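You operate a simulated robot arm through the tools that you are given. There is no shell and no other tool. Be economical: measure what you need, move in short steps, check, and stop when the job is done.

You run a simulated two-armed robot. Do the job below in one go: nothing can be reset, and whatever is moved stays where it is left.

JOB
Measure the sample plaque's gloss and put the matching master block on the match pad.
Fine: booth on, meter on the plaque with its key toward the match pad, hold it still and press its key once; meter back, booth off; dimmer and tone stay. Set down upright: gloss meter.

Only the result counts: the job must be done as asked and must still hold three seconds after the hand-in. Knocking over, shifting, dropping, spilling or breaking anything else fails it.

ROBOT AND FRAMES
Two 7-joint arms with two-finger parallel grippers on one trunk, on a base that drives. Base frame: it is fixed to the floor where the robot stands at the start and does not move with it; the origin is under the middle of the robot, x ahead of it, y to its left, z up; the surface under the hand at the start is at about z = 0.88. Lengths are in m, angles in rad, forces in N, time in s.
The left shoulder is at the start at [0.07, 0.163, 1.17], the right one opposite. With the tool pointing down near the work surface each hand reaches from about 0.4 to 0.88 m from the robot's upright axis, wherever it stands, measured 20 degrees to its own side. Places, roughly: booth switch [0.5, 0, 0.9]; dimmer knob [0.6, -0.1, 0.9]; face of the sample plaque [0.7, 0.3, 0.9]; meter key [0.5, 0.1, 0.9]; tone switch [0.5, -0.1, 0.9]. Payload 3.43 kg a hand.
Tool frame (each hand has its own): the origin (TCP) lies between the finger pads and is the grasp point; the fingertips stand 0.034 m ahead of it; z points along the fingers, y is the line along which they close. The gripper opens to 0.128 m. The fingers are 0.024 m wide and 0.012 m thick; the gripper's body (0.048 by 0.13 m) begins 0.096 m behind the TCP.
Orientation is told as [roll, pitch, yaw] about the base's x, y, z axes, in that order, counted from this pose: with the fingers straight down and closing along the base's y, the tool's x points along the base's -x, its y along +y and its z along -z.

CONTROLS
- The arms move only by the tool servo_tool. It takes "left_plan", "right_plan" or both (then of equal length, played together; a hand with none holds still); each is a list of rows, each a list of 2 entries, a list of its own where there are three numbers: the shift along the tool's x, y, z in m, then the turn, a rotation vector about the tool's x, y, z in rad. In form: [[[x, y, z], [wx, wy, wz]], ...]. A call has 1 to 12 rows; each row shifts and turns the commanded pose from where the row before left it, along the tool's axes as they then stand. "left_gripper" and "right_gripper" are, for a hand that has rows, the finger opening in m, from 0 to 0.128, set as the call begins (left out, the last holds). A row lasts 0.2 s, in which the tool goes at most 0.05 m and 0.15 rad; a call with a longer step from one row to the next is refused whole, and so is a gripper value outside its range. A pose out of reach is approached as far as the arm can. The call stops where the force on the tool passes 40 N (or 10 N more than at its start, if that is more) or the arm is blocked; 0.2 s more then pass. The fingers move at their own pace (about 0.153 m/s each) and stop on an object; they squeeze with about 24 N. The grip force told is the motor's: it shows also when the fingers shut on nothing. Time passes only in rows, and 0.2 s behind the last, so rows that do not move let the fingers close. The reply holds the time, the measured pose of the TCP, the force on the tool along the base axes, the opening and the grip force, in the units named above and with some noise, with the torque about the TCP (base axes, N m) and any sound that the robot's microphone picked up.
- Cameras (640 x 400 px; columns grow to the right, rows downward): "scene" is now at [0.137, 0.0271, 1.4025]; the picture's right is [0.30, -0.95, 0.00], its down [-0.49, -0.15, -0.86] and it looks along [0.82, 0.26, -0.52] (base axes); focal length 258 px, centre (320, 200). "left" rides on the left gripper at [0.076, 0.011, -0.16] in its tool frame; the picture's right is [-0.15, 0.99, 0.00], its down [-0.88, -0.13, -0.46] and it looks along [-0.45, -0.07, 0.89] (tool axes); focal length 234 px, centre (320, 200). "right" rides on the right gripper at [0.076, -0.011, -0.16] in its tool frame; the picture's right is [0.15, 0.99, 0.00], its down [-0.88, 0.13, -0.46] and it looks along [-0.45, 0.07, 0.89] (tool axes); focal length 234 px, centre (320, 200). There is no depth. A picture from a camera that has moved, and an enlarged one, comes with that camera's place and axes in the base frame and with its lens.
- get_image(camera): a new picture of that camera. No time passes.
- raise_lower(by): slides the trunk up (or, below 0, down) by that many m; the arms and the scene camera ride with it, the base frame stays. It gives what a move gives, with no picture.
- drive_base(legs): drives the robot by 1 to 6 legs, each [ahead, left, turn to the left] in m, m and rad, along the robot's own axes; the way and the turn of a leg run together, so that a leg with both is an arc; at most 1.5 m and 3.142 rad a leg. The arms and the cameras ride along, it lands a little off, and it stops where it bumps. It gives what a move gives.
- aim_head(pan, tilt): turns the head with the scene camera to pan (to the left, within 1.501 rad either way) and tilt (down, from -0.506 to 1.204), counted from straight ahead of the robot. It gives what a move gives.
- enlarge(camera, box): a new picture of the part [left, top, right, bottom] of that camera's present view, enlarged. No time passes.
- job_done(): hands the job in; it is judged then, once.

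Work in short steps. Places have to be worked out from the pictures, the camera data and where the tool is seen: move nearer, look again, correct. Check each grasp and each placing, and mend what went wrong. You have 120 turns and 88 pictures in all, those below and enlarged ones among them. Open the grippers and draw the arms clear of the work before you hand the job in, unless the task says otherwise; then end with one line.

The tools are called after "Request:" as a command line: name --argument value ..., lists and objects as JSON in quotes. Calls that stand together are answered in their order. servo_tool: Moves the arms, as the interface text tells. Its arguments: {"type":"object","properties":{"left_plan":{"type":"array","items":{"type":"array"}},"left_gripper":{"type":"number"},"right_plan":{"type":"array","items":{"type":"array"}},"right_gripper":{"type":"number"}},"required":[]} The other tools are called the same way: raise_lower (by) slides the trunk up or down; drive_base (legs) drives the base; aim_head (pan, tilt) turns the head that bears the scene camera; get_image (camera) takes a picture; enlarge (camera, box) takes an enlarged picture of a part of a camera's view; job_done () hands the job in.

At the start:

```text
clock: 0.0
left_eef_pos: [0.4302, 0.3765, 1.2232]
left_ee_rot: [-0.001, -0.001, 0.001]
left_force: [0.4, 1.3, -0.4]
left_torque: [-0.02, 0.0, 0.01]
left_gripper_width: 0.1279
left_grip_force: 0.1
right_eef_pos: [0.5145, -0.0838, 1.1724]
right_ee_rot: [-0.001, 0.001, -0.002]
right_force: [0.5, -0.2, 0.2]
right_torque: [0.01, -0.02, 0.02]
right_gripper_width: 0.128
right_grip_force: 0.2
trunk travel left (down, up): [-0.65, 0.29]
robot x, y, heading: [0.0004, -0.0012, 0.005]
head pan, tilt: [0.304, 0.541]
```

scene: 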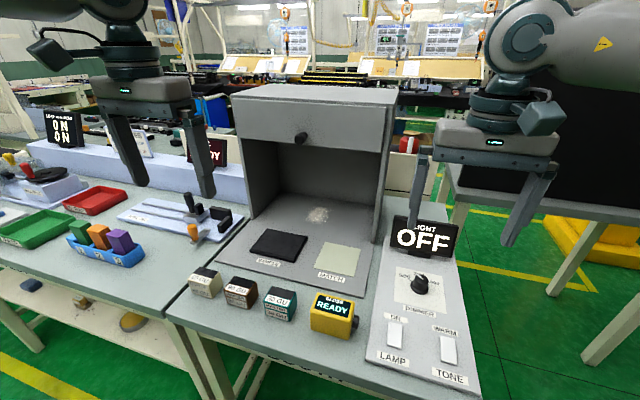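
right: 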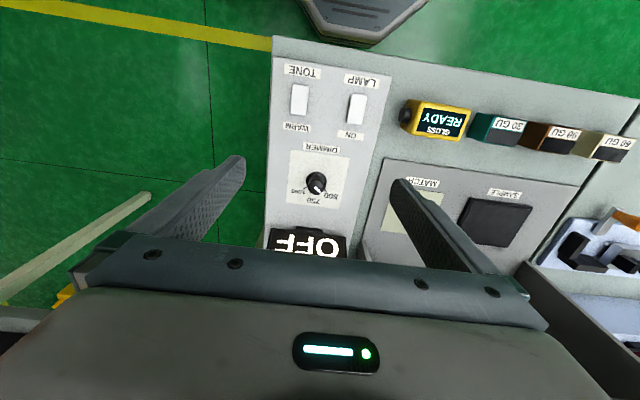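
left: 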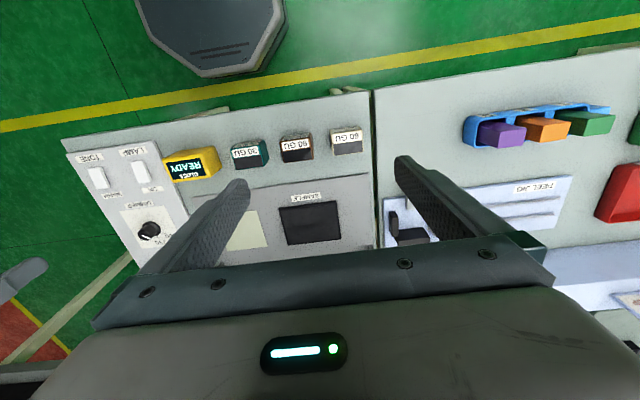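

The scene shows the booth, sample plaque, match pad, three blocks, meter and switch panel. I enlarge the work area to read the details.

Request:
enlarge --camera "scene" --box '[170, 200, 490, 400]'

Request:
enlarge --camera "right" --box '[260, 30, 640, 267]'

```text
2.00 times, centred on (330, 300) of scene
camera zoom: at [0.137, 0.0271, 1.4025], right [0.3, -0.95, 0.0], down [-0.49, -0.15, -0.86], along [0.82, 0.26, -0.52], focal length 517 px, centre (300, 0)
```

zoom: 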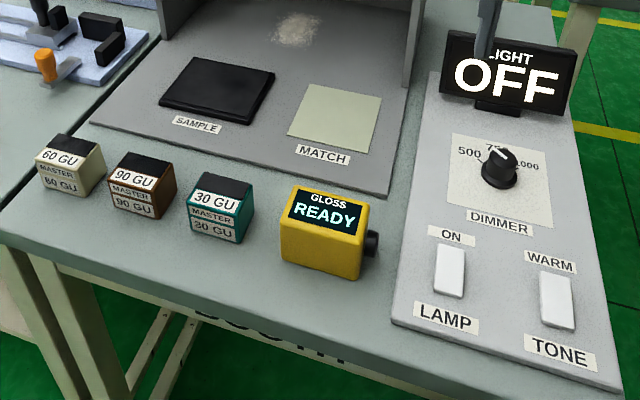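

```text
1.68 times, centred on (450, 148) of right
camera zoom: at [0.4386, -0.0958, 1.3337], right [-0.15, 0.99, 0.0], down [0.88, 0.13, 0.46], along [0.45, 0.07, -0.89], focal length 394 px, centre (101, 287)
```

zoom: 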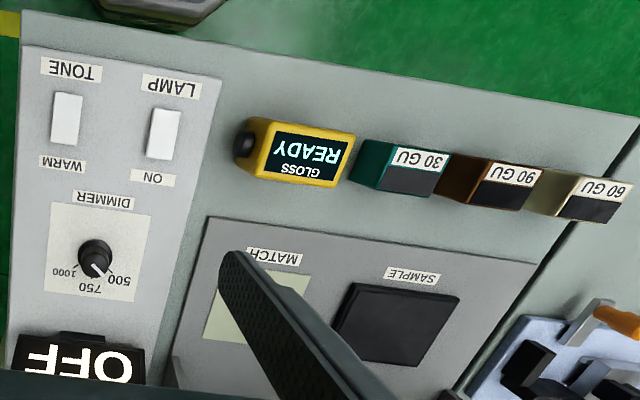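

I judge the lamp rocker to be at about (0.476, -0.022) and the ON label is on its far side. I close the right gripper and bring it above the far half of the rocker, then look.

Request:
servo_tool --right_plan '[[[0.007, 0.015, 0.04], [0, 0, 0]], [[0.007, 0.015, 0.04], [0, 0, 0]], [[0.007, 0.015, 0.04], [0, 0, 0]], [[0.005, 0.016, 0.03], [0, 0, 0]], [[0, 0, 0], [0, 0, 0]]]' --right_gripper 0

Request:
get_image --camera "right"

Request:
get_image --camera "scene"

```text
clock: 1.2
left_eef_pos: [0.4299, 0.3765, 1.2237]
left_ee_rot: [-0.001, 0.0, 0.002]
left_force: [0.5, 0.3, 0.7]
left_torque: [0.0, 0.0, -0.02]
left_gripper_width: 0.1279
left_grip_force: 0.1
right_eef_pos: [0.4906, -0.023, 1.0246]
right_ee_rot: [0.001, 0.0, 0.0]
right_force: [-0.5, -0.2, -0.6]
right_torque: [0.0, -0.01, 0.02]
right_gripper_width: 0.0001
right_grip_force: 24.1
trunk travel left (down, up): [-0.65, 0.29]
robot x, y, heading: [-0.0028, -0.0016, 0.001]
head pan, tilt: [0.304, 0.541]
```

```text
82 pictures are left
camera right: at [0.4141, -0.034, 1.1845], right [-0.15, 0.99, 0.0], down [0.88, 0.13, 0.46], along [0.45, 0.07, -0.89], focal length 234 px, centre (320, 200)
```

right: 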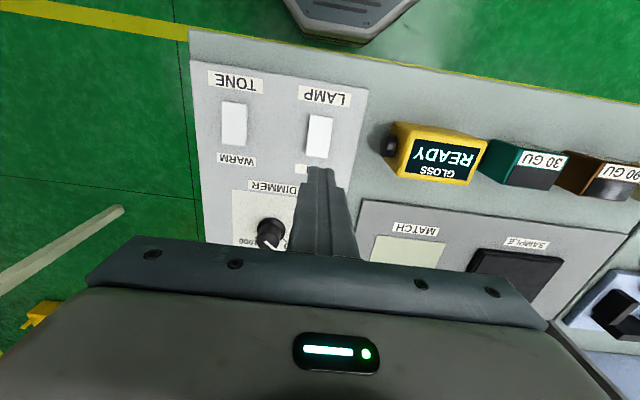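

```text
81 pictures are left
camera scene: at [0.1362, 0.0267, 1.4026], right [0.3, -0.95, 0.0], down [-0.49, -0.15, -0.86], along [0.82, 0.26, -0.52], focal length 258 px, centre (320, 200)
```

scene: 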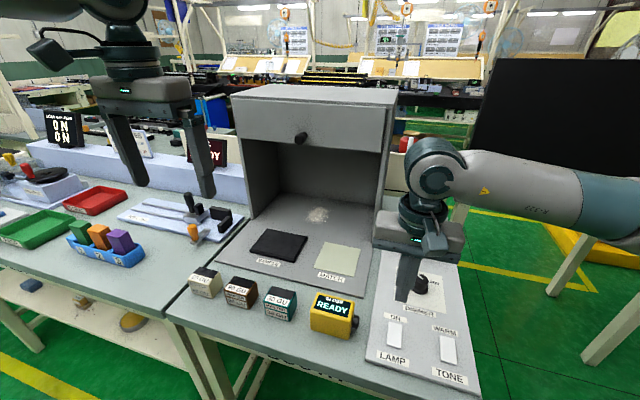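

Rocker spans x about 0.451–0.501 at y about -0.025, so the tool is over its far half. I come down until just above the switch, then in small steps.

Request:
servo_tool --right_plan '[[[0, -0.001, 0.04], [0, 0, 0]], [[0, -0.001, 0.03], [0, 0, 0]], [[0, 0, 0.006], [0, 0, 0]], [[0, 0, 0.004], [0, 0, 0]], [[0, 0, 0], [0, 0, 0]]]'

Request:
enlarge --camera "scene" --box '[340, 200, 500, 400]'

```text
clock: 2.4
left_eef_pos: [0.4289, 0.3772, 1.2222]
left_ee_rot: [-0.001, -0.002, 0.002]
left_force: [0.5, -0.5, 0.1]
left_torque: [0.02, 0.02, 0.0]
left_gripper_width: 0.1278
left_grip_force: 0.0
right_eef_pos: [0.4902, -0.0246, 0.9436]
right_ee_rot: [0.001, -0.001, 0.001]
right_force: [0.1, -0.2, 0.0]
right_torque: [0.0, -0.01, 0.0]
right_gripper_width: 0.0003
right_grip_force: 23.8
trunk travel left (down, up): [-0.65, 0.29]
robot x, y, heading: [0.0016, 0.0017, 0.002]
head pan, tilt: [0.304, 0.541]
```

```text
2.00 times, centred on (420, 300) of scene
camera zoom: at [0.1368, 0.0272, 1.4025], right [0.3, -0.95, 0.0], down [-0.49, -0.15, -0.86], along [0.82, 0.26, -0.52], focal length 517 px, centre (120, 0)
```

zoom: 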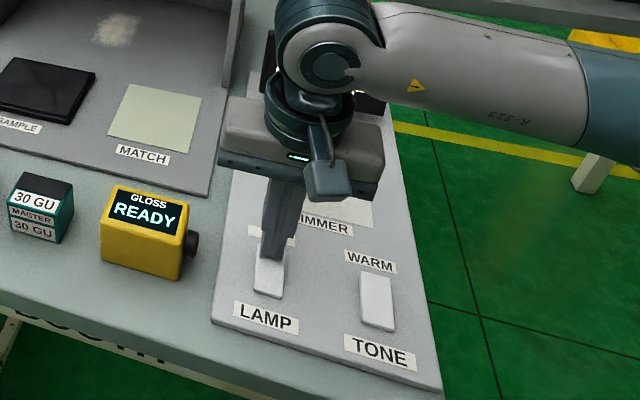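

Tips are at about z = 0.91, right above the far half. I press down slowly until contact is felt.

Request:
servo_tool --right_plan '[[[0, 0, 0.003], [0, 0, 0]], [[0, 0, 0.003], [0, 0, 0]], [[0, 0, 0.003], [0, 0, 0]], [[0, 0, 0.003], [0, 0, 0]]]'

```text
clock: 3.5
left_eef_pos: [0.43, 0.3769, 1.2233]
left_ee_rot: [-0.002, -0.001, 0.0]
left_force: [-0.2, -0.7, -0.7]
left_torque: [-0.03, 0.02, 0.0]
left_gripper_width: 0.1277
left_grip_force: 0.1
right_eef_pos: [0.4902, -0.0249, 0.9363]
right_ee_rot: [0.006, -0.011, -0.001]
right_force: [-3.9, -2.3, 16.1]
right_torque: [-0.14, 0.36, -0.04]
right_gripper_width: 0.0
right_grip_force: 24.0
trunk travel left (down, up): [-0.65, 0.29]
robot x, y, heading: [0.0011, -0.0016, 0.003]
head pan, tilt: [0.304, 0.541]
heard: click
stopped in row 4 (right hand): the force on the tool passed its limit at 42 N (the readings are from after the stop); the commanded pose is now the measured one
```

A click was heard. I lift away and swing the right hand to the side to see the sign, and get a clear view of the bench.

Request:
servo_tool --right_plan '[[[0, 0, -0.04], [0, 0, 0]], [[0, 0, -0.05], [0, 0, 0]], [[0.02, -0.04, -0.01], [0, 0, 0]], [[0.02, -0.045, 0], [0, 0, 0]], [[0.02, -0.045, 0], [0, 0, 0]]]'

Request:
get_image --camera "scene"

Request:
get_image --camera "right"

```text
clock: 4.7
left_eef_pos: [0.4293, 0.375, 1.2246]
left_ee_rot: [0.0, -0.002, 0.002]
left_force: [-0.4, 0.3, 0.0]
left_torque: [0.06, -0.06, 0.02]
left_gripper_width: 0.1282
left_grip_force: 0.0
right_eef_pos: [0.4273, -0.1576, 1.033]
right_ee_rot: [0.004, -0.008, -0.001]
right_force: [-0.2, -0.1, -0.4]
right_torque: [0.04, -0.02, 0.0]
right_gripper_width: 0.0001
right_grip_force: 24.1
trunk travel left (down, up): [-0.65, 0.29]
robot x, y, heading: [0.0035, -0.0008, 0.002]
head pan, tilt: [0.304, 0.541]
```

```text
79 pictures are left
camera scene: at [0.136, 0.0253, 1.4027], right [0.3, -0.95, 0.0], down [-0.49, -0.15, -0.86], along [0.82, 0.26, -0.51], focal length 258 px, centre (320, 200)
```

scene: 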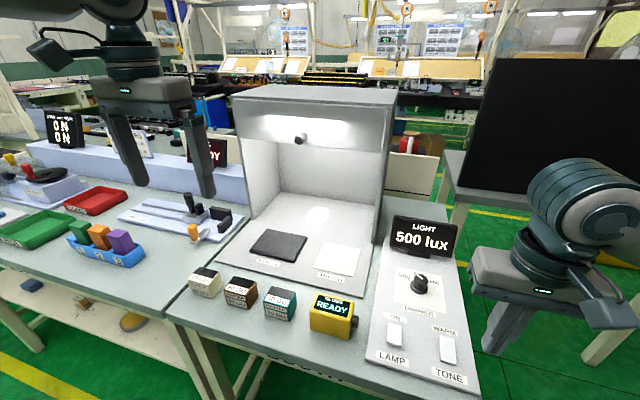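

```text
78 pictures are left
camera right: at [0.3503, -0.1702, 1.1936], right [-0.15, 0.99, 0.0], down [0.88, 0.13, 0.46], along [0.46, 0.07, -0.89], focal length 234 px, centre (320, 200)
```

right: 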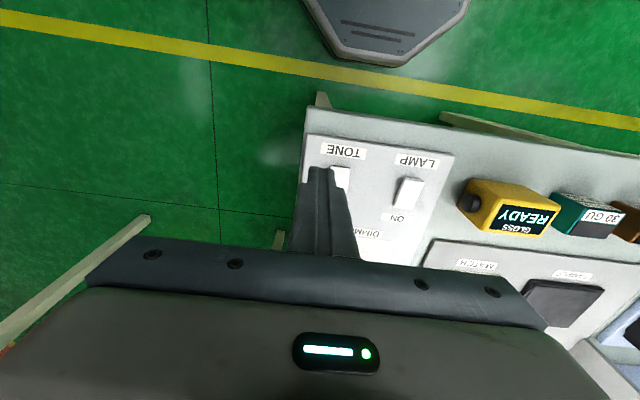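

The light is on (500 lux). Next I move the left hand above the meter (about (0.46, 0.10)) and begin turning it so that the fingers close along x.

Request:
servo_tool --left_plan '[[[-0.005, -0.045, 0.0167], [0, 0, 0]], [[-0.005, -0.045, 0.0167], [0, 0, 0]], [[-0.005, -0.045, 0.0167], [0, 0, 0]], [[-0.005, -0.045, 0.0167], [0, 0, 0]], [[-0.005, -0.045, 0.0167], [0, 0, 0]], [[-0.005, -0.045, 0.0167], [0, 0, 0]], [[0, 0, 0], [0, 0, 0]]]'

Request:
get_image --camera "left"

```text
clock: 6.3
left_eef_pos: [0.4591, 0.117, 1.1296]
left_ee_rot: [-0.002, -0.003, 0.002]
left_force: [-0.8, 0.4, 0.1]
left_torque: [-0.02, -0.02, 0.01]
left_gripper_width: 0.128
left_grip_force: 0.1
left hand out of reach, approached as far as the arm can: row 6
right_eef_pos: [0.428, -0.1558, 1.0327]
right_ee_rot: [0.005, -0.008, -0.002]
right_force: [0.0, -0.1, 0.0]
right_torque: [-0.01, -0.02, -0.04]
right_gripper_width: 0.0
right_grip_force: 24.3
trunk travel left (down, up): [-0.65, 0.29]
robot x, y, heading: [0.001, 0.0007, -0.004]
head pan, tilt: [0.304, 0.541]
```

```text
77 pictures are left
camera left: at [0.3832, 0.1299, 1.2887], right [0.14, 0.99, 0.0], down [0.88, -0.13, 0.46], along [0.45, -0.07, -0.89], focal length 234 px, centre (320, 200)
```

left: 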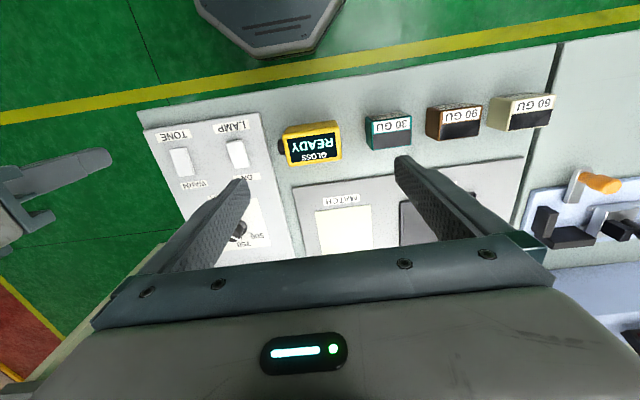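

The left arm is at its reach limit here, so I drive the base about 0.12 m to the right to put the meter on the left hand's own side.

Request:
drive_base --legs '[[0, -0.12, 0]]'

```text
clock: 7.5
left_eef_pos: [0.4591, -0.0043, 1.1299]
left_ee_rot: [-0.004, -0.003, -0.003]
left_force: [-0.5, 0.0, 0.1]
left_torque: [0.0, 0.02, 0.0]
left_gripper_width: 0.128
left_grip_force: 0.1
right_eef_pos: [0.4284, -0.2762, 1.0337]
right_ee_rot: [0.004, -0.008, -0.003]
right_force: [0.8, -0.1, -0.4]
right_torque: [0.02, 0.0, -0.01]
right_gripper_width: 0.0
right_grip_force: 24.0
trunk travel left (down, up): [-0.65, 0.29]
robot x, y, heading: [0.0035, -0.1172, -0.001]
head pan, tilt: [0.304, 0.541]
```

I move the left hand back above the meter and turn it about its z axis.

Request:
servo_tool --left_plan '[[[0, 0.035, 0], [0, 0, 0]], [[0, 0.035, 0], [0, 0, 0.14]], [[-0.005, 0.035, 0], [0, 0, 0.13]], [[0, 0, 0], [0, 0, 0.145]], [[0, 0, 0], [0, 0, 0.145]], [[0, 0, 0], [0, 0, 0.145]], [[0, 0, 0], [0, 0, 0.145]], [[0, 0, 0], [0, 0, 0.145]], [[0, 0, 0], [0, 0, 0.145]], [[0, 0, 0], [0, 0, 0.145]], [[0, 0, 0], [0, 0, 0.145]], [[0, 0, 0], [0, 0, 0.1408]]]'

Request:
get_image --camera "left"

Request:
get_image --camera "scene"

```text
clock: 10.1
left_eef_pos: [0.469, 0.0997, 1.1282]
left_ee_rot: [0.003, -0.001, -1.575]
left_force: [0.5, 0.5, 0.2]
left_torque: [-0.01, 0.0, -0.01]
left_gripper_width: 0.1277
left_grip_force: 0.1
right_eef_pos: [0.4278, -0.2758, 1.0336]
right_ee_rot: [0.004, -0.009, -0.002]
right_force: [0.7, -0.1, -0.1]
right_torque: [0.02, -0.01, 0.02]
right_gripper_width: 0.0001
right_grip_force: 23.3
trunk travel left (down, up): [-0.65, 0.29]
robot x, y, heading: [0.0008, -0.1173, -0.002]
head pan, tilt: [0.304, 0.541]
```

```text
76 pictures are left
camera left: at [0.4815, 0.1776, 1.2882], right [0.99, -0.15, 0.0], down [-0.13, -0.88, 0.46], along [-0.07, -0.45, -0.89], focal length 234 px, centre (320, 200)
```

left: 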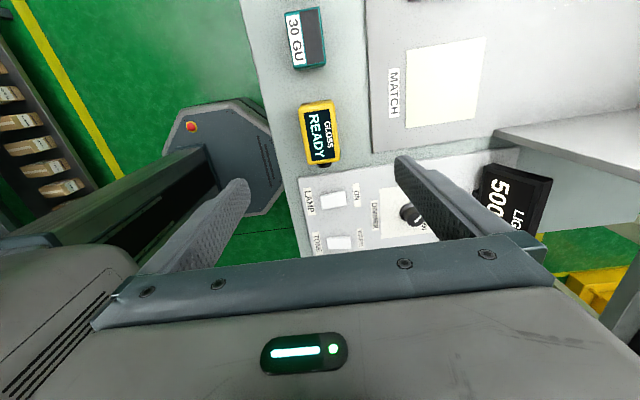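

```text
75 pictures are left
camera scene: at [0.137, -0.0923, 1.4025], right [0.3, -0.96, 0.0], down [-0.49, -0.15, -0.86], along [0.82, 0.25, -0.52], focal length 258 px, centre (320, 200)
```

scene: 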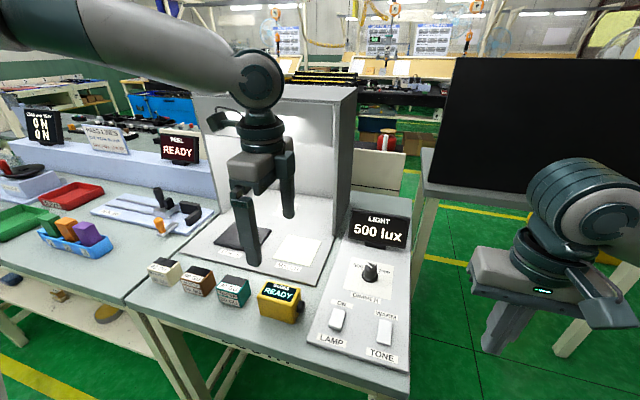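

The meter reads about 0.045 (x) by 0.08 (y), aligned with the base axes, centred near (0.471, 0.108). I lower above it and re-check.

Request:
servo_tool --left_plan '[[[0.004, 0.001, 0.045], [0, 0, 0]], [[0.004, 0.001, 0.045], [0, 0, 0]], [[0, 0, 0.008], [0, 0, 0]], [[0, 0, 0], [0, 0, 0]]]'

Request:
get_image --camera "left"

Request:
enlarge --camera "scene" --box '[140, 200, 340, 325]'

```text
clock: 11.1
left_eef_pos: [0.4708, 0.1072, 1.0302]
left_ee_rot: [0.001, 0.0, -1.572]
left_force: [-0.6, 0.2, 0.2]
left_torque: [0.04, 0.0, 0.0]
left_gripper_width: 0.1279
left_grip_force: 0.1
right_eef_pos: [0.4278, -0.2769, 1.0337]
right_ee_rot: [0.004, -0.01, -0.004]
right_force: [0.0, -0.6, -0.4]
right_torque: [-0.02, 0.01, 0.01]
right_gripper_width: 0.0
right_grip_force: 24.0
trunk travel left (down, up): [-0.65, 0.29]
robot x, y, heading: [-0.001, -0.1172, -0.009]
head pan, tilt: [0.304, 0.541]
```

```text
74 pictures are left
camera left: at [0.4827, 0.1848, 1.1899], right [0.99, -0.15, 0.0], down [-0.13, -0.88, 0.46], along [-0.07, -0.45, -0.89], focal length 234 px, centre (320, 200)
```

left: 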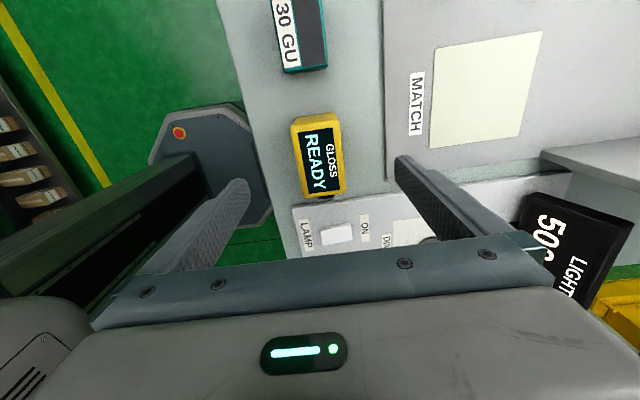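

```text
3.20 times, centred on (240, 262) of scene
camera zoom: at [0.1372, -0.0922, 1.4025], right [0.3, -0.96, 0.0], down [-0.49, -0.15, -0.86], along [0.82, 0.25, -0.52], focal length 827 px, centre (576, 0)
```

zoom: 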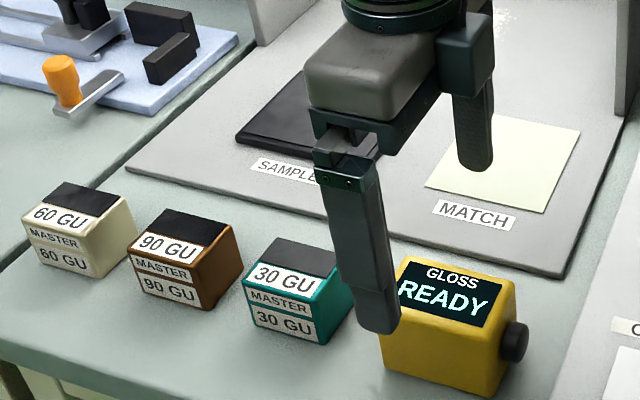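

The meter's top spans y of about 0.064–0.138 and x centre 0.471; the hand is centred. I shift 5 mm in -y and descend to TCP z = 0.93 around it.

Request:
servo_tool --left_plan '[[[-0.005, 0, 0.03], [0, 0, 0]], [[0, 0, 0.03], [0, 0, 0]], [[0, 0, 0.02], [0, 0, 0]], [[0, 0, 0.02], [0, 0, 0]], [[0, 0, 0], [0, 0, 0]]]'

Request:
get_image --camera "left"

Request:
enlarge --camera "scene" --box '[180, 200, 380, 325]'

```text
clock: 12.3
left_eef_pos: [0.4704, 0.1033, 0.9323]
left_ee_rot: [0.002, -0.003, -1.575]
left_force: [0.6, 0.1, -0.2]
left_torque: [0.06, -0.03, 0.03]
left_gripper_width: 0.1278
left_grip_force: 0.2
right_eef_pos: [0.4275, -0.2761, 1.0327]
right_ee_rot: [0.005, -0.008, -0.002]
right_force: [0.0, -0.9, 0.5]
right_torque: [-0.02, -0.02, -0.03]
right_gripper_width: 0.0
right_grip_force: 24.0
trunk travel left (down, up): [-0.65, 0.29]
robot x, y, heading: [0.0006, -0.1198, -0.004]
head pan, tilt: [0.304, 0.541]
```

```text
72 pictures are left
camera left: at [0.483, 0.1814, 1.0911], right [0.99, -0.15, 0.0], down [-0.13, -0.88, 0.46], along [-0.07, -0.45, -0.89], focal length 234 px, centre (320, 200)
```

left: 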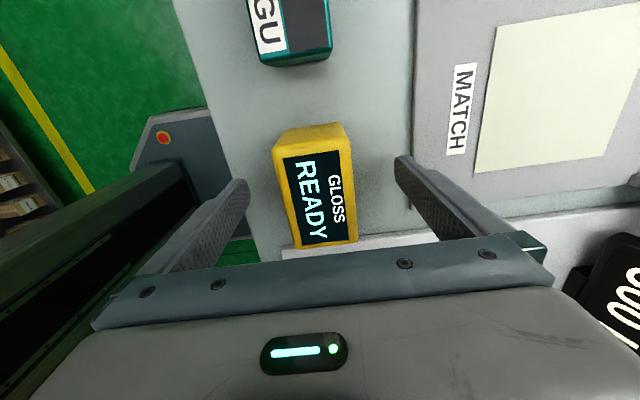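

```text
3.20 times, centred on (280, 262) of scene
camera zoom: at [0.1363, -0.0925, 1.4026], right [0.3, -0.96, 0.0], down [-0.49, -0.15, -0.86], along [0.82, 0.25, -0.52], focal length 827 px, centre (448, 0)
```

zoom: 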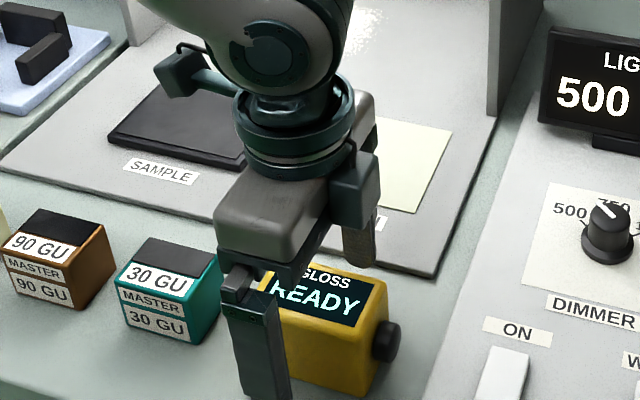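

The fingers straddle the meter evenly with the key clear. I close the gripper.

Request:
servo_tool --left_plan '[[[0, 0, 0], [0, 0, 0]], [[0, 0, 0], [0, 0, 0]], [[0, 0, 0], [0, 0, 0]]]' --left_gripper 0.02

```text
clock: 13.1
left_eef_pos: [0.4717, 0.1032, 0.931]
left_ee_rot: [0.002, -0.001, -1.572]
left_force: [1.2, 0.3, 1.0]
left_torque: [0.03, -0.01, 0.0]
left_gripper_width: 0.0518
left_grip_force: 23.3
right_eef_pos: [0.4279, -0.2757, 1.0332]
right_ee_rot: [0.004, -0.01, -0.003]
right_force: [0.3, -0.3, 0.2]
right_torque: [0.0, -0.02, 0.01]
right_gripper_width: 0.0
right_grip_force: 23.7
trunk travel left (down, up): [-0.65, 0.29]
robot x, y, heading: [-0.0011, -0.116, -0.006]
head pan, tilt: [0.304, 0.541]
```

Held at 0.052 m. The return pose is TCP (0.471, 0.103, 0.931). I lift it 0.12 m and check.

Request:
servo_tool --left_plan '[[[0, 0, -0.01], [0, 0, 0]], [[0, 0, -0.03], [0, 0, 0]], [[0, 0, -0.04], [0, 0, 0]], [[0, 0, -0.04], [0, 0, 0]], [[0, 0, 0], [0, 0, 0]]]'

Request:
get_image --camera "scene"

Request:
get_image --camera "left"

```text
clock: 14.3
left_eef_pos: [0.4707, 0.1067, 1.0507]
left_ee_rot: [0.001, -0.002, -1.572]
left_force: [1.0, -0.4, -2.7]
left_torque: [-0.01, 0.02, 0.01]
left_gripper_width: 0.0517
left_grip_force: 23.7
right_eef_pos: [0.4292, -0.277, 1.0342]
right_ee_rot: [0.003, -0.007, -0.004]
right_force: [-0.7, 0.0, -0.6]
right_torque: [-0.02, 0.03, 0.04]
right_gripper_width: 0.0001
right_grip_force: 24.5
trunk travel left (down, up): [-0.65, 0.29]
robot x, y, heading: [-0.0011, -0.1168, -0.004]
head pan, tilt: [0.304, 0.541]
```

```text
70 pictures are left
camera scene: at [0.1379, -0.0922, 1.4024], right [0.3, -0.96, 0.0], down [-0.49, -0.15, -0.86], along [0.82, 0.25, -0.52], focal length 258 px, centre (320, 200)
```

scene: 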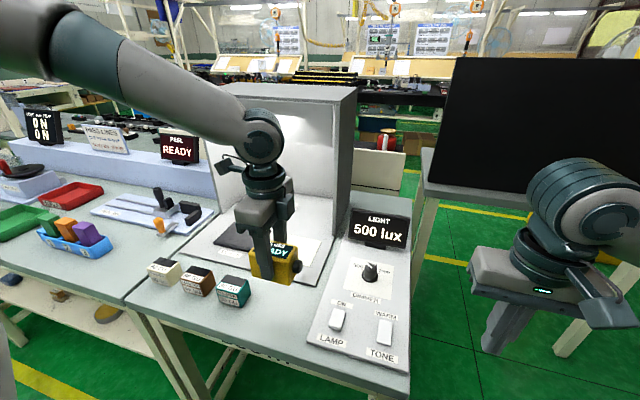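

```text
69 pictures are left
camera left: at [0.4844, 0.1837, 1.2099], right [0.99, -0.15, 0.0], down [-0.13, -0.88, 0.46], along [-0.07, -0.45, -0.89], focal length 234 px, centre (320, 200)
```

left: 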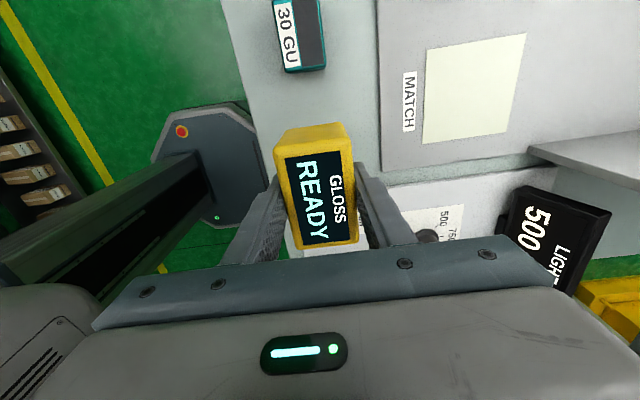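

The meter is held upright. I drive the base about 0.3 m left so both hands can reach the plaque area.

Request:
drive_base --legs '[[0, 0.31, 0]]'

Request:
get_image --camera "scene"

Request:
get_image --camera "left"

```text
clock: 16.4
left_eef_pos: [0.4691, 0.4267, 1.0499]
left_ee_rot: [0.004, -0.003, -1.564]
left_force: [0.3, -1.1, -2.2]
left_torque: [0.01, 0.0, -0.01]
left_gripper_width: 0.052
left_grip_force: 23.9
right_eef_pos: [0.4287, 0.0435, 1.0329]
right_ee_rot: [0.004, -0.01, 0.003]
right_force: [0.2, 0.8, 1.1]
right_torque: [0.02, 0.0, 0.02]
right_gripper_width: 0.0
right_grip_force: 24.2
trunk travel left (down, up): [-0.65, 0.29]
robot x, y, heading: [-0.0044, 0.1963, 0.005]
head pan, tilt: [0.304, 0.541]
```

```text
68 pictures are left
camera scene: at [0.1367, 0.2251, 1.4025], right [0.3, -0.95, 0.0], down [-0.49, -0.16, -0.86], along [0.82, 0.26, -0.52], focal length 258 px, centre (320, 200)
```

scene: 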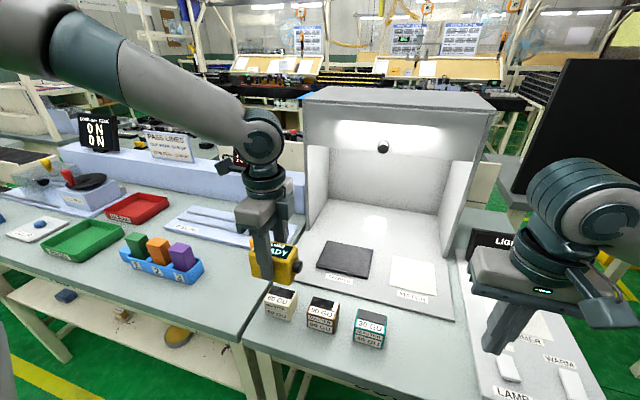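

```text
67 pictures are left
camera left: at [0.481, 0.5038, 1.21], right [0.99, -0.14, 0.0], down [-0.13, -0.88, 0.46], along [-0.06, -0.45, -0.89], focal length 234 px, centre (320, 200)
```

left: 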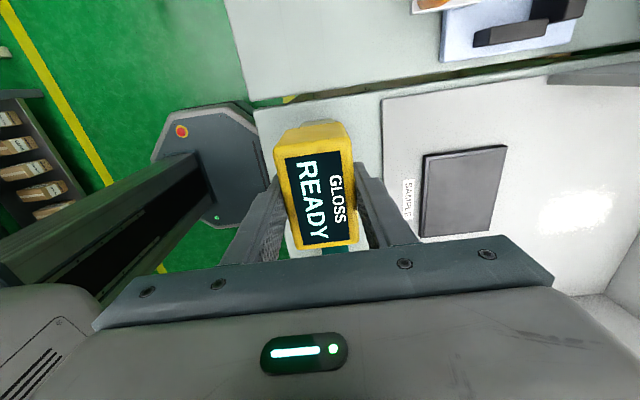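

I place the plaque's centre at about (0.665, 0.322). I carry the meter above it.

Request:
servo_tool --left_plan '[[[-0.021, 0.039, 0], [0, 0, 0]], [[-0.021, 0.039, 0], [0, 0, 0]], [[-0.021, 0.039, 0], [0, 0, 0]], [[-0.021, 0.039, 0], [0, 0, 0]], [[-0.021, 0.039, 0], [0, 0, 0]], [[0, 0, 0], [0, 0, 0]]]'

Request:
get_image --camera "left"

Request:
get_image --camera "scene"

```text
clock: 17.8
left_eef_pos: [0.62, 0.377, 1.056]
left_ee_rot: [0.0, -0.003, -1.564]
left_force: [-0.9, -0.9, -2.5]
left_torque: [0.04, 0.01, -0.01]
left_gripper_width: 0.0518
left_grip_force: 23.7
left hand out of reach, approached as far as the arm can: row 4, 5
right_eef_pos: [0.4287, 0.0422, 1.0319]
right_ee_rot: [0.004, -0.006, 0.003]
right_force: [-0.2, 0.8, 0.5]
right_torque: [0.0, 0.02, -0.02]
right_gripper_width: 0.0
right_grip_force: 23.7
trunk travel left (down, up): [-0.65, 0.29]
robot x, y, heading: [-0.0017, 0.1953, 0.007]
head pan, tilt: [0.304, 0.541]
```

```text
66 pictures are left
camera left: at [0.6311, 0.4551, 1.216], right [0.99, -0.14, 0.0], down [-0.13, -0.88, 0.46], along [-0.06, -0.45, -0.89], focal length 234 px, centre (320, 200)
```

left: 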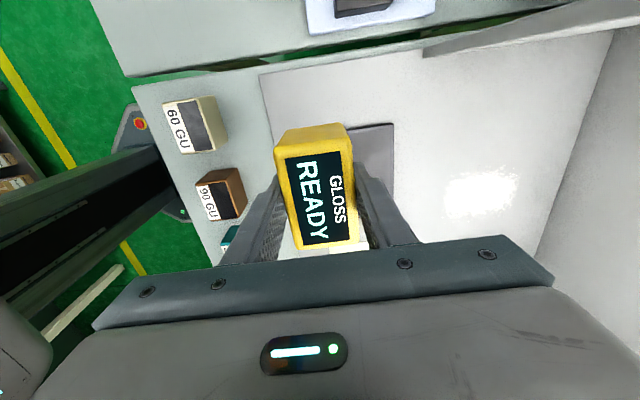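

```text
65 pictures are left
camera scene: at [0.1374, 0.225, 1.4024], right [0.3, -0.95, 0.0], down [-0.49, -0.16, -0.86], along [0.82, 0.26, -0.52], focal length 258 px, centre (320, 200)
```

scene: 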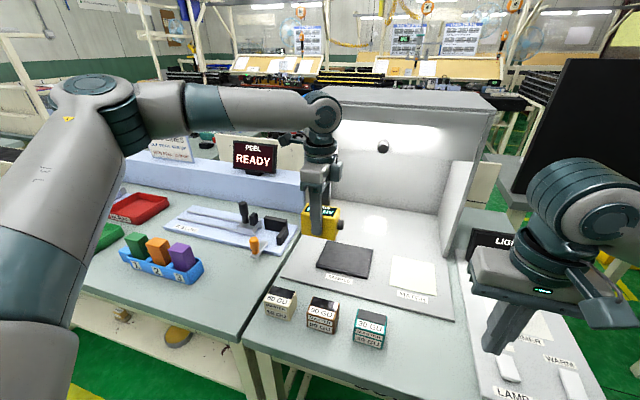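

The left arm can't come further inward from here with this yaw. I'll set the meter on the plaque from a more rightward base position, so I drive 0.15 m right.

Request:
drive_base --legs '[[0, -0.16, 0]]'

Request:
servo_tool --left_plan '[[[0.03, 0.015, 0], [0, 0, 0]], [[0.03, 0.015, 0], [0, 0, 0]], [[0.03, 0.015, 0], [0, 0, 0]], [[0.015, 0, 0], [0, 0, 0]], [[0, 0, 0], [0, 0, 0]]]'

Request:
get_image --camera "left"

Request:
get_image --camera "scene"

```text
clock: 19.2
left_eef_pos: [0.6196, 0.2222, 1.0563]
left_ee_rot: [0.002, -0.006, -1.558]
left_force: [0.4, 1.0, -1.9]
left_torque: [0.0, 0.01, 0.02]
left_gripper_width: 0.0519
left_grip_force: 23.9
right_eef_pos: [0.4305, -0.1125, 1.0326]
right_ee_rot: [0.002, -0.008, 0.008]
right_force: [-0.4, -0.6, -0.1]
right_torque: [0.05, 0.0, 0.02]
right_gripper_width: 0.0001
right_grip_force: 23.9
trunk travel left (down, up): [-0.65, 0.29]
robot x, y, heading: [0.0018, 0.0393, 0.014]
head pan, tilt: [0.304, 0.541]
```

```text
clock: 19.9
left_eef_pos: [0.639, 0.2738, 1.0602]
left_ee_rot: [-0.004, -0.006, -1.578]
left_force: [-35.4, -5.0, 6.7]
left_torque: [0.86, -5.21, -0.7]
left_gripper_width: 0.0521
left_grip_force: 24.2
right_eef_pos: [0.4281, -0.1132, 1.0344]
right_ee_rot: [0.005, -0.007, 0.01]
right_force: [1.1, -0.7, -0.6]
right_torque: [-0.06, 0.12, -0.01]
right_gripper_width: 0.0
right_grip_force: 23.6
trunk travel left (down, up): [-0.65, 0.29]
robot x, y, heading: [-0.001, 0.0381, 0.013]
head pan, tilt: [0.304, 0.541]
stopped in row 3 (left hand): the force on the tool passed its limit at 77 N (the readings are from after the stop); the commanded pose is now the measured one
```

```text
64 pictures are left
camera left: at [0.6517, 0.3513, 1.2193], right [0.99, -0.15, 0.0], down [-0.14, -0.88, 0.46], along [-0.07, -0.45, -0.89], focal length 234 px, centre (320, 200)
```

left: 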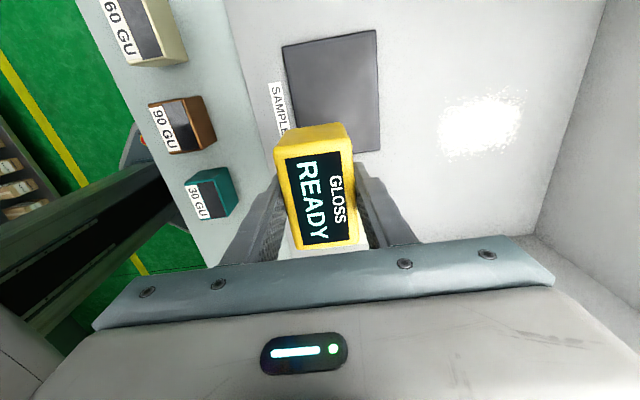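

```text
63 pictures are left
camera scene: at [0.134, 0.0664, 1.403], right [0.31, -0.95, 0.0], down [-0.49, -0.16, -0.86], along [0.82, 0.26, -0.51], focal length 258 px, centre (320, 200)
```

scene: 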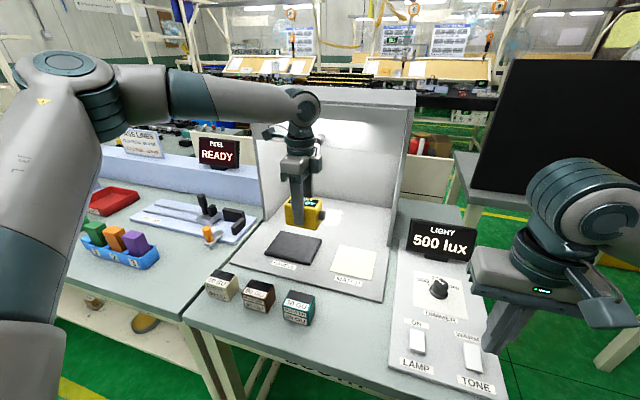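

The wrist met the hood's front edge (contact about 0.15 m above the TCP, x≈0.70). I back away from it, then will go lower in front of the hood before moving in.

Request:
servo_tool --left_plan '[[[0, -0.03, 0], [0, 0, 0]], [[0.024, -0.012, 0.02], [0, 0, 0]], [[0.024, 0, 0.02], [0, 0, 0]], [[0, 0, 0.02], [0, 0, 0]], [[0, 0, 0], [0, 0, 0]]]'

Request:
get_image --camera "scene"

Request:
get_image --camera "left"

```text
clock: 21.1
left_eef_pos: [0.601, 0.3257, 0.9966]
left_ee_rot: [-0.002, -0.007, -1.575]
left_force: [-0.1, -0.1, -1.8]
left_torque: [-0.03, 0.0, -0.04]
left_gripper_width: 0.0516
left_grip_force: 23.6
right_eef_pos: [0.4304, -0.1113, 1.0322]
right_ee_rot: [0.004, -0.009, 0.01]
right_force: [-0.5, 0.9, -0.4]
right_torque: [0.0, -0.01, 0.01]
right_gripper_width: 0.0001
right_grip_force: 24.0
trunk travel left (down, up): [-0.65, 0.29]
robot x, y, heading: [-0.0017, 0.0415, 0.008]
head pan, tilt: [0.304, 0.541]
```

```text
62 pictures are left
camera scene: at [0.1373, 0.0681, 1.4025], right [0.31, -0.95, 0.0], down [-0.49, -0.16, -0.86], along [0.81, 0.26, -0.52], focal length 258 px, centre (320, 200)
```

scene: 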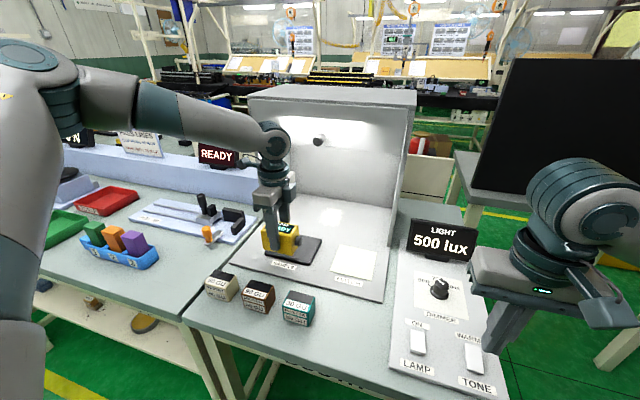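

```text
61 pictures are left
camera left: at [0.6138, 0.4032, 1.1557], right [0.99, -0.15, 0.0], down [-0.13, -0.88, 0.46], along [-0.07, -0.45, -0.89], focal length 234 px, centre (320, 200)
```

left: 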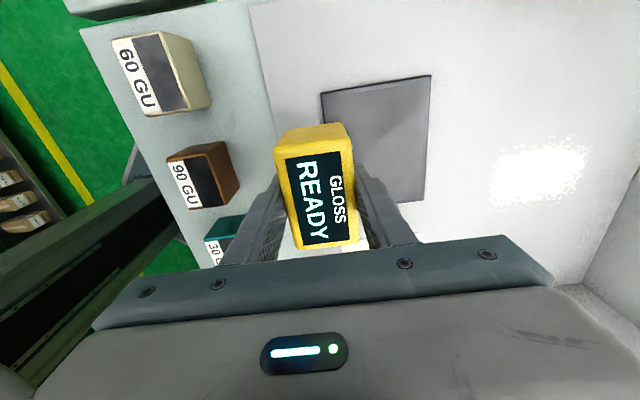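

Plaque corners put it at x 0.613–0.722, y 0.248–0.391. I lower to z≈0.97, move forward to x≈0.64 beneath the hood edge, and lower gently to contact.

Request:
servo_tool --left_plan '[[[-0.005, 0, 0.025], [0, 0, 0]], [[0, 0.02, 0], [0, 0, 0]], [[0, 0.02, 0], [0, 0, 0]], [[0, 0, 0.008], [0, 0, 0]], [[0, 0, 0], [0, 0, 0]]]'

```text
clock: 22.3
left_eef_pos: [0.6406, 0.3174, 0.9629]
left_ee_rot: [-0.004, -0.005, -1.574]
left_force: [-0.4, -0.3, -2.6]
left_torque: [-0.01, -0.02, -0.02]
left_gripper_width: 0.0517
left_grip_force: 24.5
right_eef_pos: [0.4304, -0.1107, 1.0334]
right_ee_rot: [0.003, -0.006, 0.008]
right_force: [-0.5, -0.1, 0.7]
right_torque: [0.0, 0.01, -0.02]
right_gripper_width: 0.0002
right_grip_force: 23.7
trunk travel left (down, up): [-0.65, 0.29]
robot x, y, heading: [0.0025, 0.0407, 0.008]
head pan, tilt: [0.304, 0.541]
```

No contact. I lower in 2 mm steps looking for upward force.

Request:
servo_tool --left_plan '[[[0, 0, 0.003], [0, 0, 0]], [[0, 0, 0.002], [0, 0, 0]], [[0, 0, 0.002], [0, 0, 0]], [[0, 0, 0], [0, 0, 0]]]'

Request:
enlarge --camera "scene" --box '[200, 180, 360, 280]'

```text
clock: 23.3
left_eef_pos: [0.6421, 0.3177, 0.9572]
left_ee_rot: [-0.002, -0.004, -1.574]
left_force: [-0.2, -0.4, -2.0]
left_torque: [-0.01, 0.02, 0.05]
left_gripper_width: 0.0521
left_grip_force: 23.4
right_eef_pos: [0.4308, -0.1135, 1.0342]
right_ee_rot: [0.004, -0.007, 0.008]
right_force: [0.2, -0.3, -0.5]
right_torque: [-0.03, -0.01, -0.01]
right_gripper_width: 0.0001
right_grip_force: 24.4
trunk travel left (down, up): [-0.65, 0.29]
robot x, y, heading: [0.0003, 0.0352, 0.009]
head pan, tilt: [0.304, 0.541]
```

```text
4.00 times, centred on (280, 230) of scene
camera zoom: at [0.1375, 0.0676, 1.4025], right [0.31, -0.95, 0.0], down [-0.49, -0.16, -0.86], along [0.81, 0.26, -0.52], focal length 1034 px, centre (480, 80)
```

zoom: 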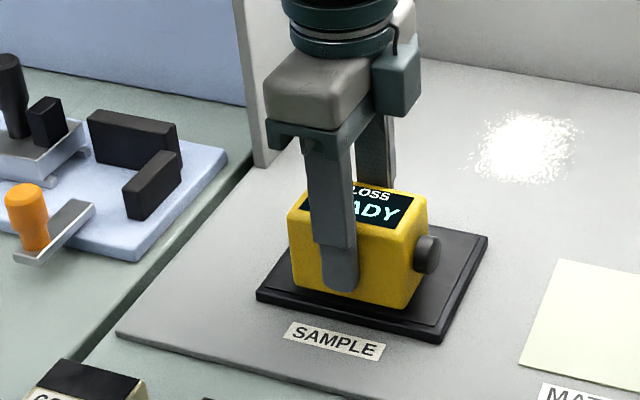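

The meter is just above the plaque, key toward the match pad. I keep lowering in 2 mm steps.

Request:
servo_tool --left_plan '[[[0, 0, 0.002], [0, 0, 0]], [[0, 0, 0.002], [0, 0, 0]], [[0, 0, 0], [0, 0, 0]]]'

```text
clock: 24.1
left_eef_pos: [0.6411, 0.319, 0.9532]
left_ee_rot: [-0.005, -0.004, -1.574]
left_force: [0.4, 0.3, -2.1]
left_torque: [0.0, -0.03, -0.02]
left_gripper_width: 0.0521
left_grip_force: 24.1
right_eef_pos: [0.4304, -0.1123, 1.0331]
right_ee_rot: [0.004, -0.006, 0.009]
right_force: [0.0, -0.4, -0.7]
right_torque: [0.0, 0.02, 0.02]
right_gripper_width: 0.0
right_grip_force: 23.8
trunk travel left (down, up): [-0.65, 0.29]
robot x, y, heading: [0.0041, 0.0379, 0.012]
head pan, tilt: [0.304, 0.541]
```

Still free (about -2 N, the meter's weight). Continue.

Request:
servo_tool --left_plan '[[[0, 0, 0.0015], [0, 0, 0]], [[0, 0, 0.0015], [0, 0, 0]], [[0, 0, 0.0015], [0, 0, 0]], [[0, 0, 0], [0, 0, 0]]]'

```text
clock: 25.1
left_eef_pos: [0.6406, 0.3165, 0.9491]
left_ee_rot: [-0.002, -0.003, -1.576]
left_force: [0.1, 0.4, 2.9]
left_torque: [0.26, -0.12, 0.04]
left_gripper_width: 0.0517
left_grip_force: 24.3
right_eef_pos: [0.4303, -0.1113, 1.0331]
right_ee_rot: [0.004, -0.009, 0.008]
right_force: [0.3, -0.5, 0.2]
right_torque: [0.0, -0.03, 0.0]
right_gripper_width: 0.0
right_grip_force: 23.9
trunk travel left (down, up): [-0.65, 0.29]
robot x, y, heading: [0.0021, 0.0398, 0.008]
head pan, tilt: [0.304, 0.541]
```

Contact at z≈0.9495; the meter rests on the plaque. I open to 0.10, then tilt the hand about 40° so it will approach from the +y side, and back out along the finger axis.

Request:
servo_tool --left_plan '[[[0, 0, 0], [0, 0, 0]], [[0, 0, 0], [0, 0, 0]], [[0, 0, -0.01], [0, 0, 0]], [[0, 0, 0], [0, -0.14, 0]], [[0, 0, 0], [0, -0.14, 0]], [[0, 0, 0], [0, -0.14, 0]], [[0, 0, 0], [0, -0.14, 0]], [[0, 0, 0], [0, -0.14, 0]]]' --left_gripper 0.1

Request:
get_image --camera "left"

Request:
get_image --camera "scene"

```text
clock: 26.9
left_eef_pos: [0.641, 0.3185, 0.9579]
left_ee_rot: [-0.003, -0.707, -1.57]
left_force: [0.3, -0.9, -0.5]
left_torque: [-0.01, 0.02, 0.01]
left_gripper_width: 0.0998
left_grip_force: 0.1
right_eef_pos: [0.4308, -0.112, 1.0331]
right_ee_rot: [0.003, -0.007, 0.008]
right_force: [0.5, 0.5, -0.5]
right_torque: [0.0, -0.05, -0.03]
right_gripper_width: 0.0
right_grip_force: 23.6
trunk travel left (down, up): [-0.65, 0.29]
robot x, y, heading: [0.0053, 0.0391, 0.01]
head pan, tilt: [0.304, 0.541]
```

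```text
59 pictures are left
camera left: at [0.6535, 0.4812, 1.0308], right [0.99, -0.11, 0.09], down [-0.13, -0.37, 0.92], along [-0.07, -0.92, -0.38], focal length 234 px, centre (320, 200)
```

left: 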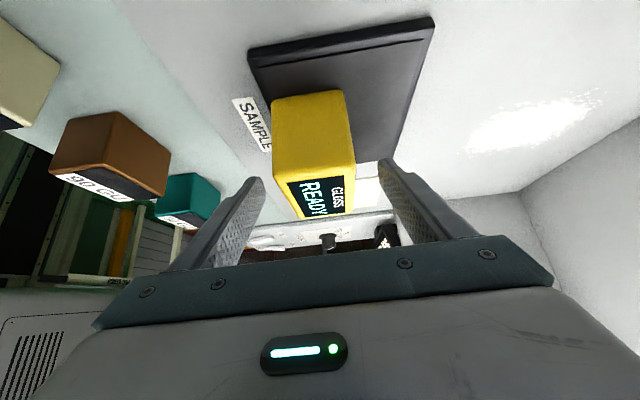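

```text
58 pictures are left
camera scene: at [0.1375, 0.068, 1.4025], right [0.31, -0.95, 0.0], down [-0.49, -0.16, -0.86], along [0.81, 0.26, -0.52], focal length 258 px, centre (320, 200)
```

scene: 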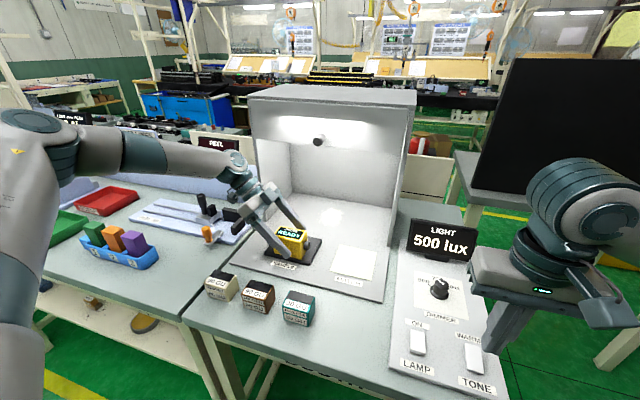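

The tilted posture works. I back out along the finger axis, pull the hand up and toward the robot, then drive left.

Request:
servo_tool --left_plan '[[[0, 0, -0.045], [0, 0, 0]], [[0, 0, -0.045], [0, 0, 0]], [[0, 0, -0.045], [0, 0, 0]], [[-0.02, -0.03, -0.02], [0, 0, 0]], [[-0.02, -0.03, -0.02], [0, 0, 0]], [[-0.02, -0.03, -0.02], [0, 0, 0]], [[0, 0, 0], [0, 0, 0]]]'

Request:
drive_base --legs '[[0, 0.2, 0]]'

Request:
get_image --camera "scene"

```text
clock: 28.5
left_eef_pos: [0.5513, 0.3992, 1.145]
left_ee_rot: [-0.007, -0.702, -1.568]
left_force: [-0.1, 0.3, -0.9]
left_torque: [-0.01, 0.03, -0.01]
left_gripper_width: 0.1
left_grip_force: 0.1
right_eef_pos: [0.4318, -0.1129, 1.0333]
right_ee_rot: [0.005, -0.007, 0.008]
right_force: [0.0, 0.4, 0.7]
right_torque: [-0.02, 0.0, -0.07]
right_gripper_width: 0.0
right_grip_force: 24.0
trunk travel left (down, up): [-0.65, 0.29]
robot x, y, heading: [0.0009, 0.0395, 0.007]
head pan, tilt: [0.304, 0.541]
```

```text
clock: 30.1
left_eef_pos: [0.5482, 0.5987, 1.1464]
left_ee_rot: [-0.006, -0.703, -1.572]
left_force: [0.2, -0.9, -0.8]
left_torque: [-0.04, 0.0, -0.03]
left_gripper_width: 0.0998
left_grip_force: 0.0
right_eef_pos: [0.4287, 0.0869, 1.0338]
right_ee_rot: [0.003, -0.009, 0.01]
right_force: [-0.3, -0.2, 0.0]
right_torque: [0.04, -0.01, 0.0]
right_gripper_width: 0.0001
right_grip_force: 24.0
trunk travel left (down, up): [-0.65, 0.29]
robot x, y, heading: [-0.0011, 0.2382, 0.011]
head pan, tilt: [0.304, 0.541]
```

```text
57 pictures are left
camera scene: at [0.1353, 0.2671, 1.4025], right [0.31, -0.95, 0.0], down [-0.49, -0.16, -0.86], along [0.81, 0.26, -0.52], focal length 258 px, centre (320, 200)
```

scene: 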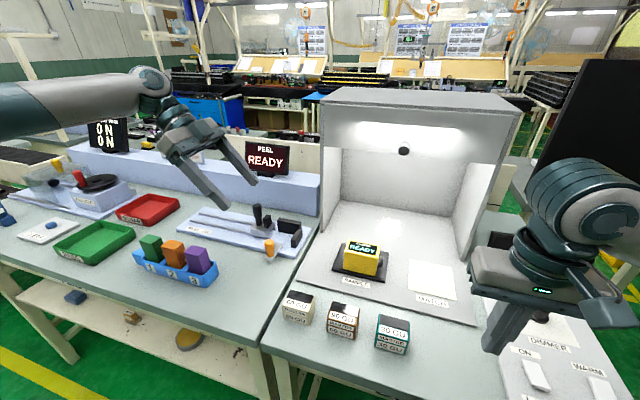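

Path is clear. I bring the left hand back to the pre-grasp pose beside the meter.

Request:
servo_tool --left_plan '[[[-0.0187, 0.0186, 0.038], [0, 0, 0]], [[-0.0187, 0.0186, 0.038], [0, 0, 0]], [[-0.0187, 0.0186, 0.038], [0, 0, 0]], [[-0.0187, 0.0186, 0.038], [0, 0, 0]], [[-0.0187, 0.0186, 0.038], [0, 0, 0]], [[0, 0, 0], [0, 0, 0]]]'

Request:
get_image --camera "left"

Request:
enlarge --camera "scene" --box '[240, 160, 480, 310]'

```text
clock: 31.5
left_eef_pos: [0.6386, 0.4057, 1.0612]
left_ee_rot: [-0.003, -0.705, -1.57]
left_force: [0.1, 0.0, 0.0]
left_torque: [-0.01, -0.04, 0.01]
left_gripper_width: 0.1
left_grip_force: 0.0
right_eef_pos: [0.4268, 0.0888, 1.0336]
right_ee_rot: [0.004, -0.008, 0.009]
right_force: [0.1, 0.1, 0.0]
right_torque: [-0.01, -0.01, -0.03]
right_gripper_width: 0.0002
right_grip_force: 23.9
trunk travel left (down, up): [-0.65, 0.29]
robot x, y, heading: [-0.0016, 0.2378, 0.009]
head pan, tilt: [0.304, 0.541]
```

```text
56 pictures are left
camera left: at [0.6521, 0.5687, 1.1334], right [0.99, -0.11, 0.09], down [-0.13, -0.37, 0.92], along [-0.07, -0.92, -0.39], focal length 234 px, centre (320, 200)
```

left: 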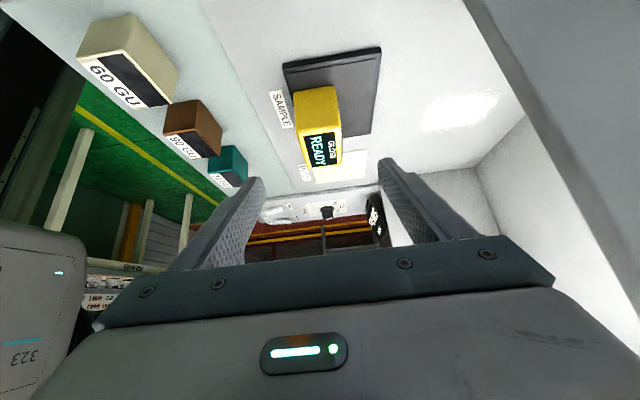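

```text
2.67 times, centred on (360, 235) of scene
camera zoom: at [0.1343, 0.268, 1.4026], right [0.31, -0.95, 0.0], down [-0.49, -0.16, -0.86], along [0.82, 0.26, -0.52], focal length 689 px, centre (213, 107)
```

zoom: 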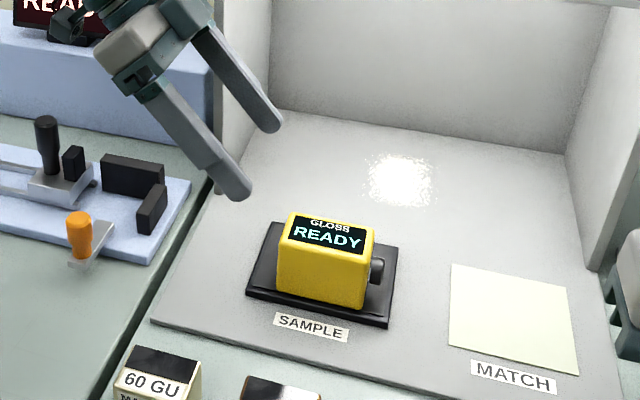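

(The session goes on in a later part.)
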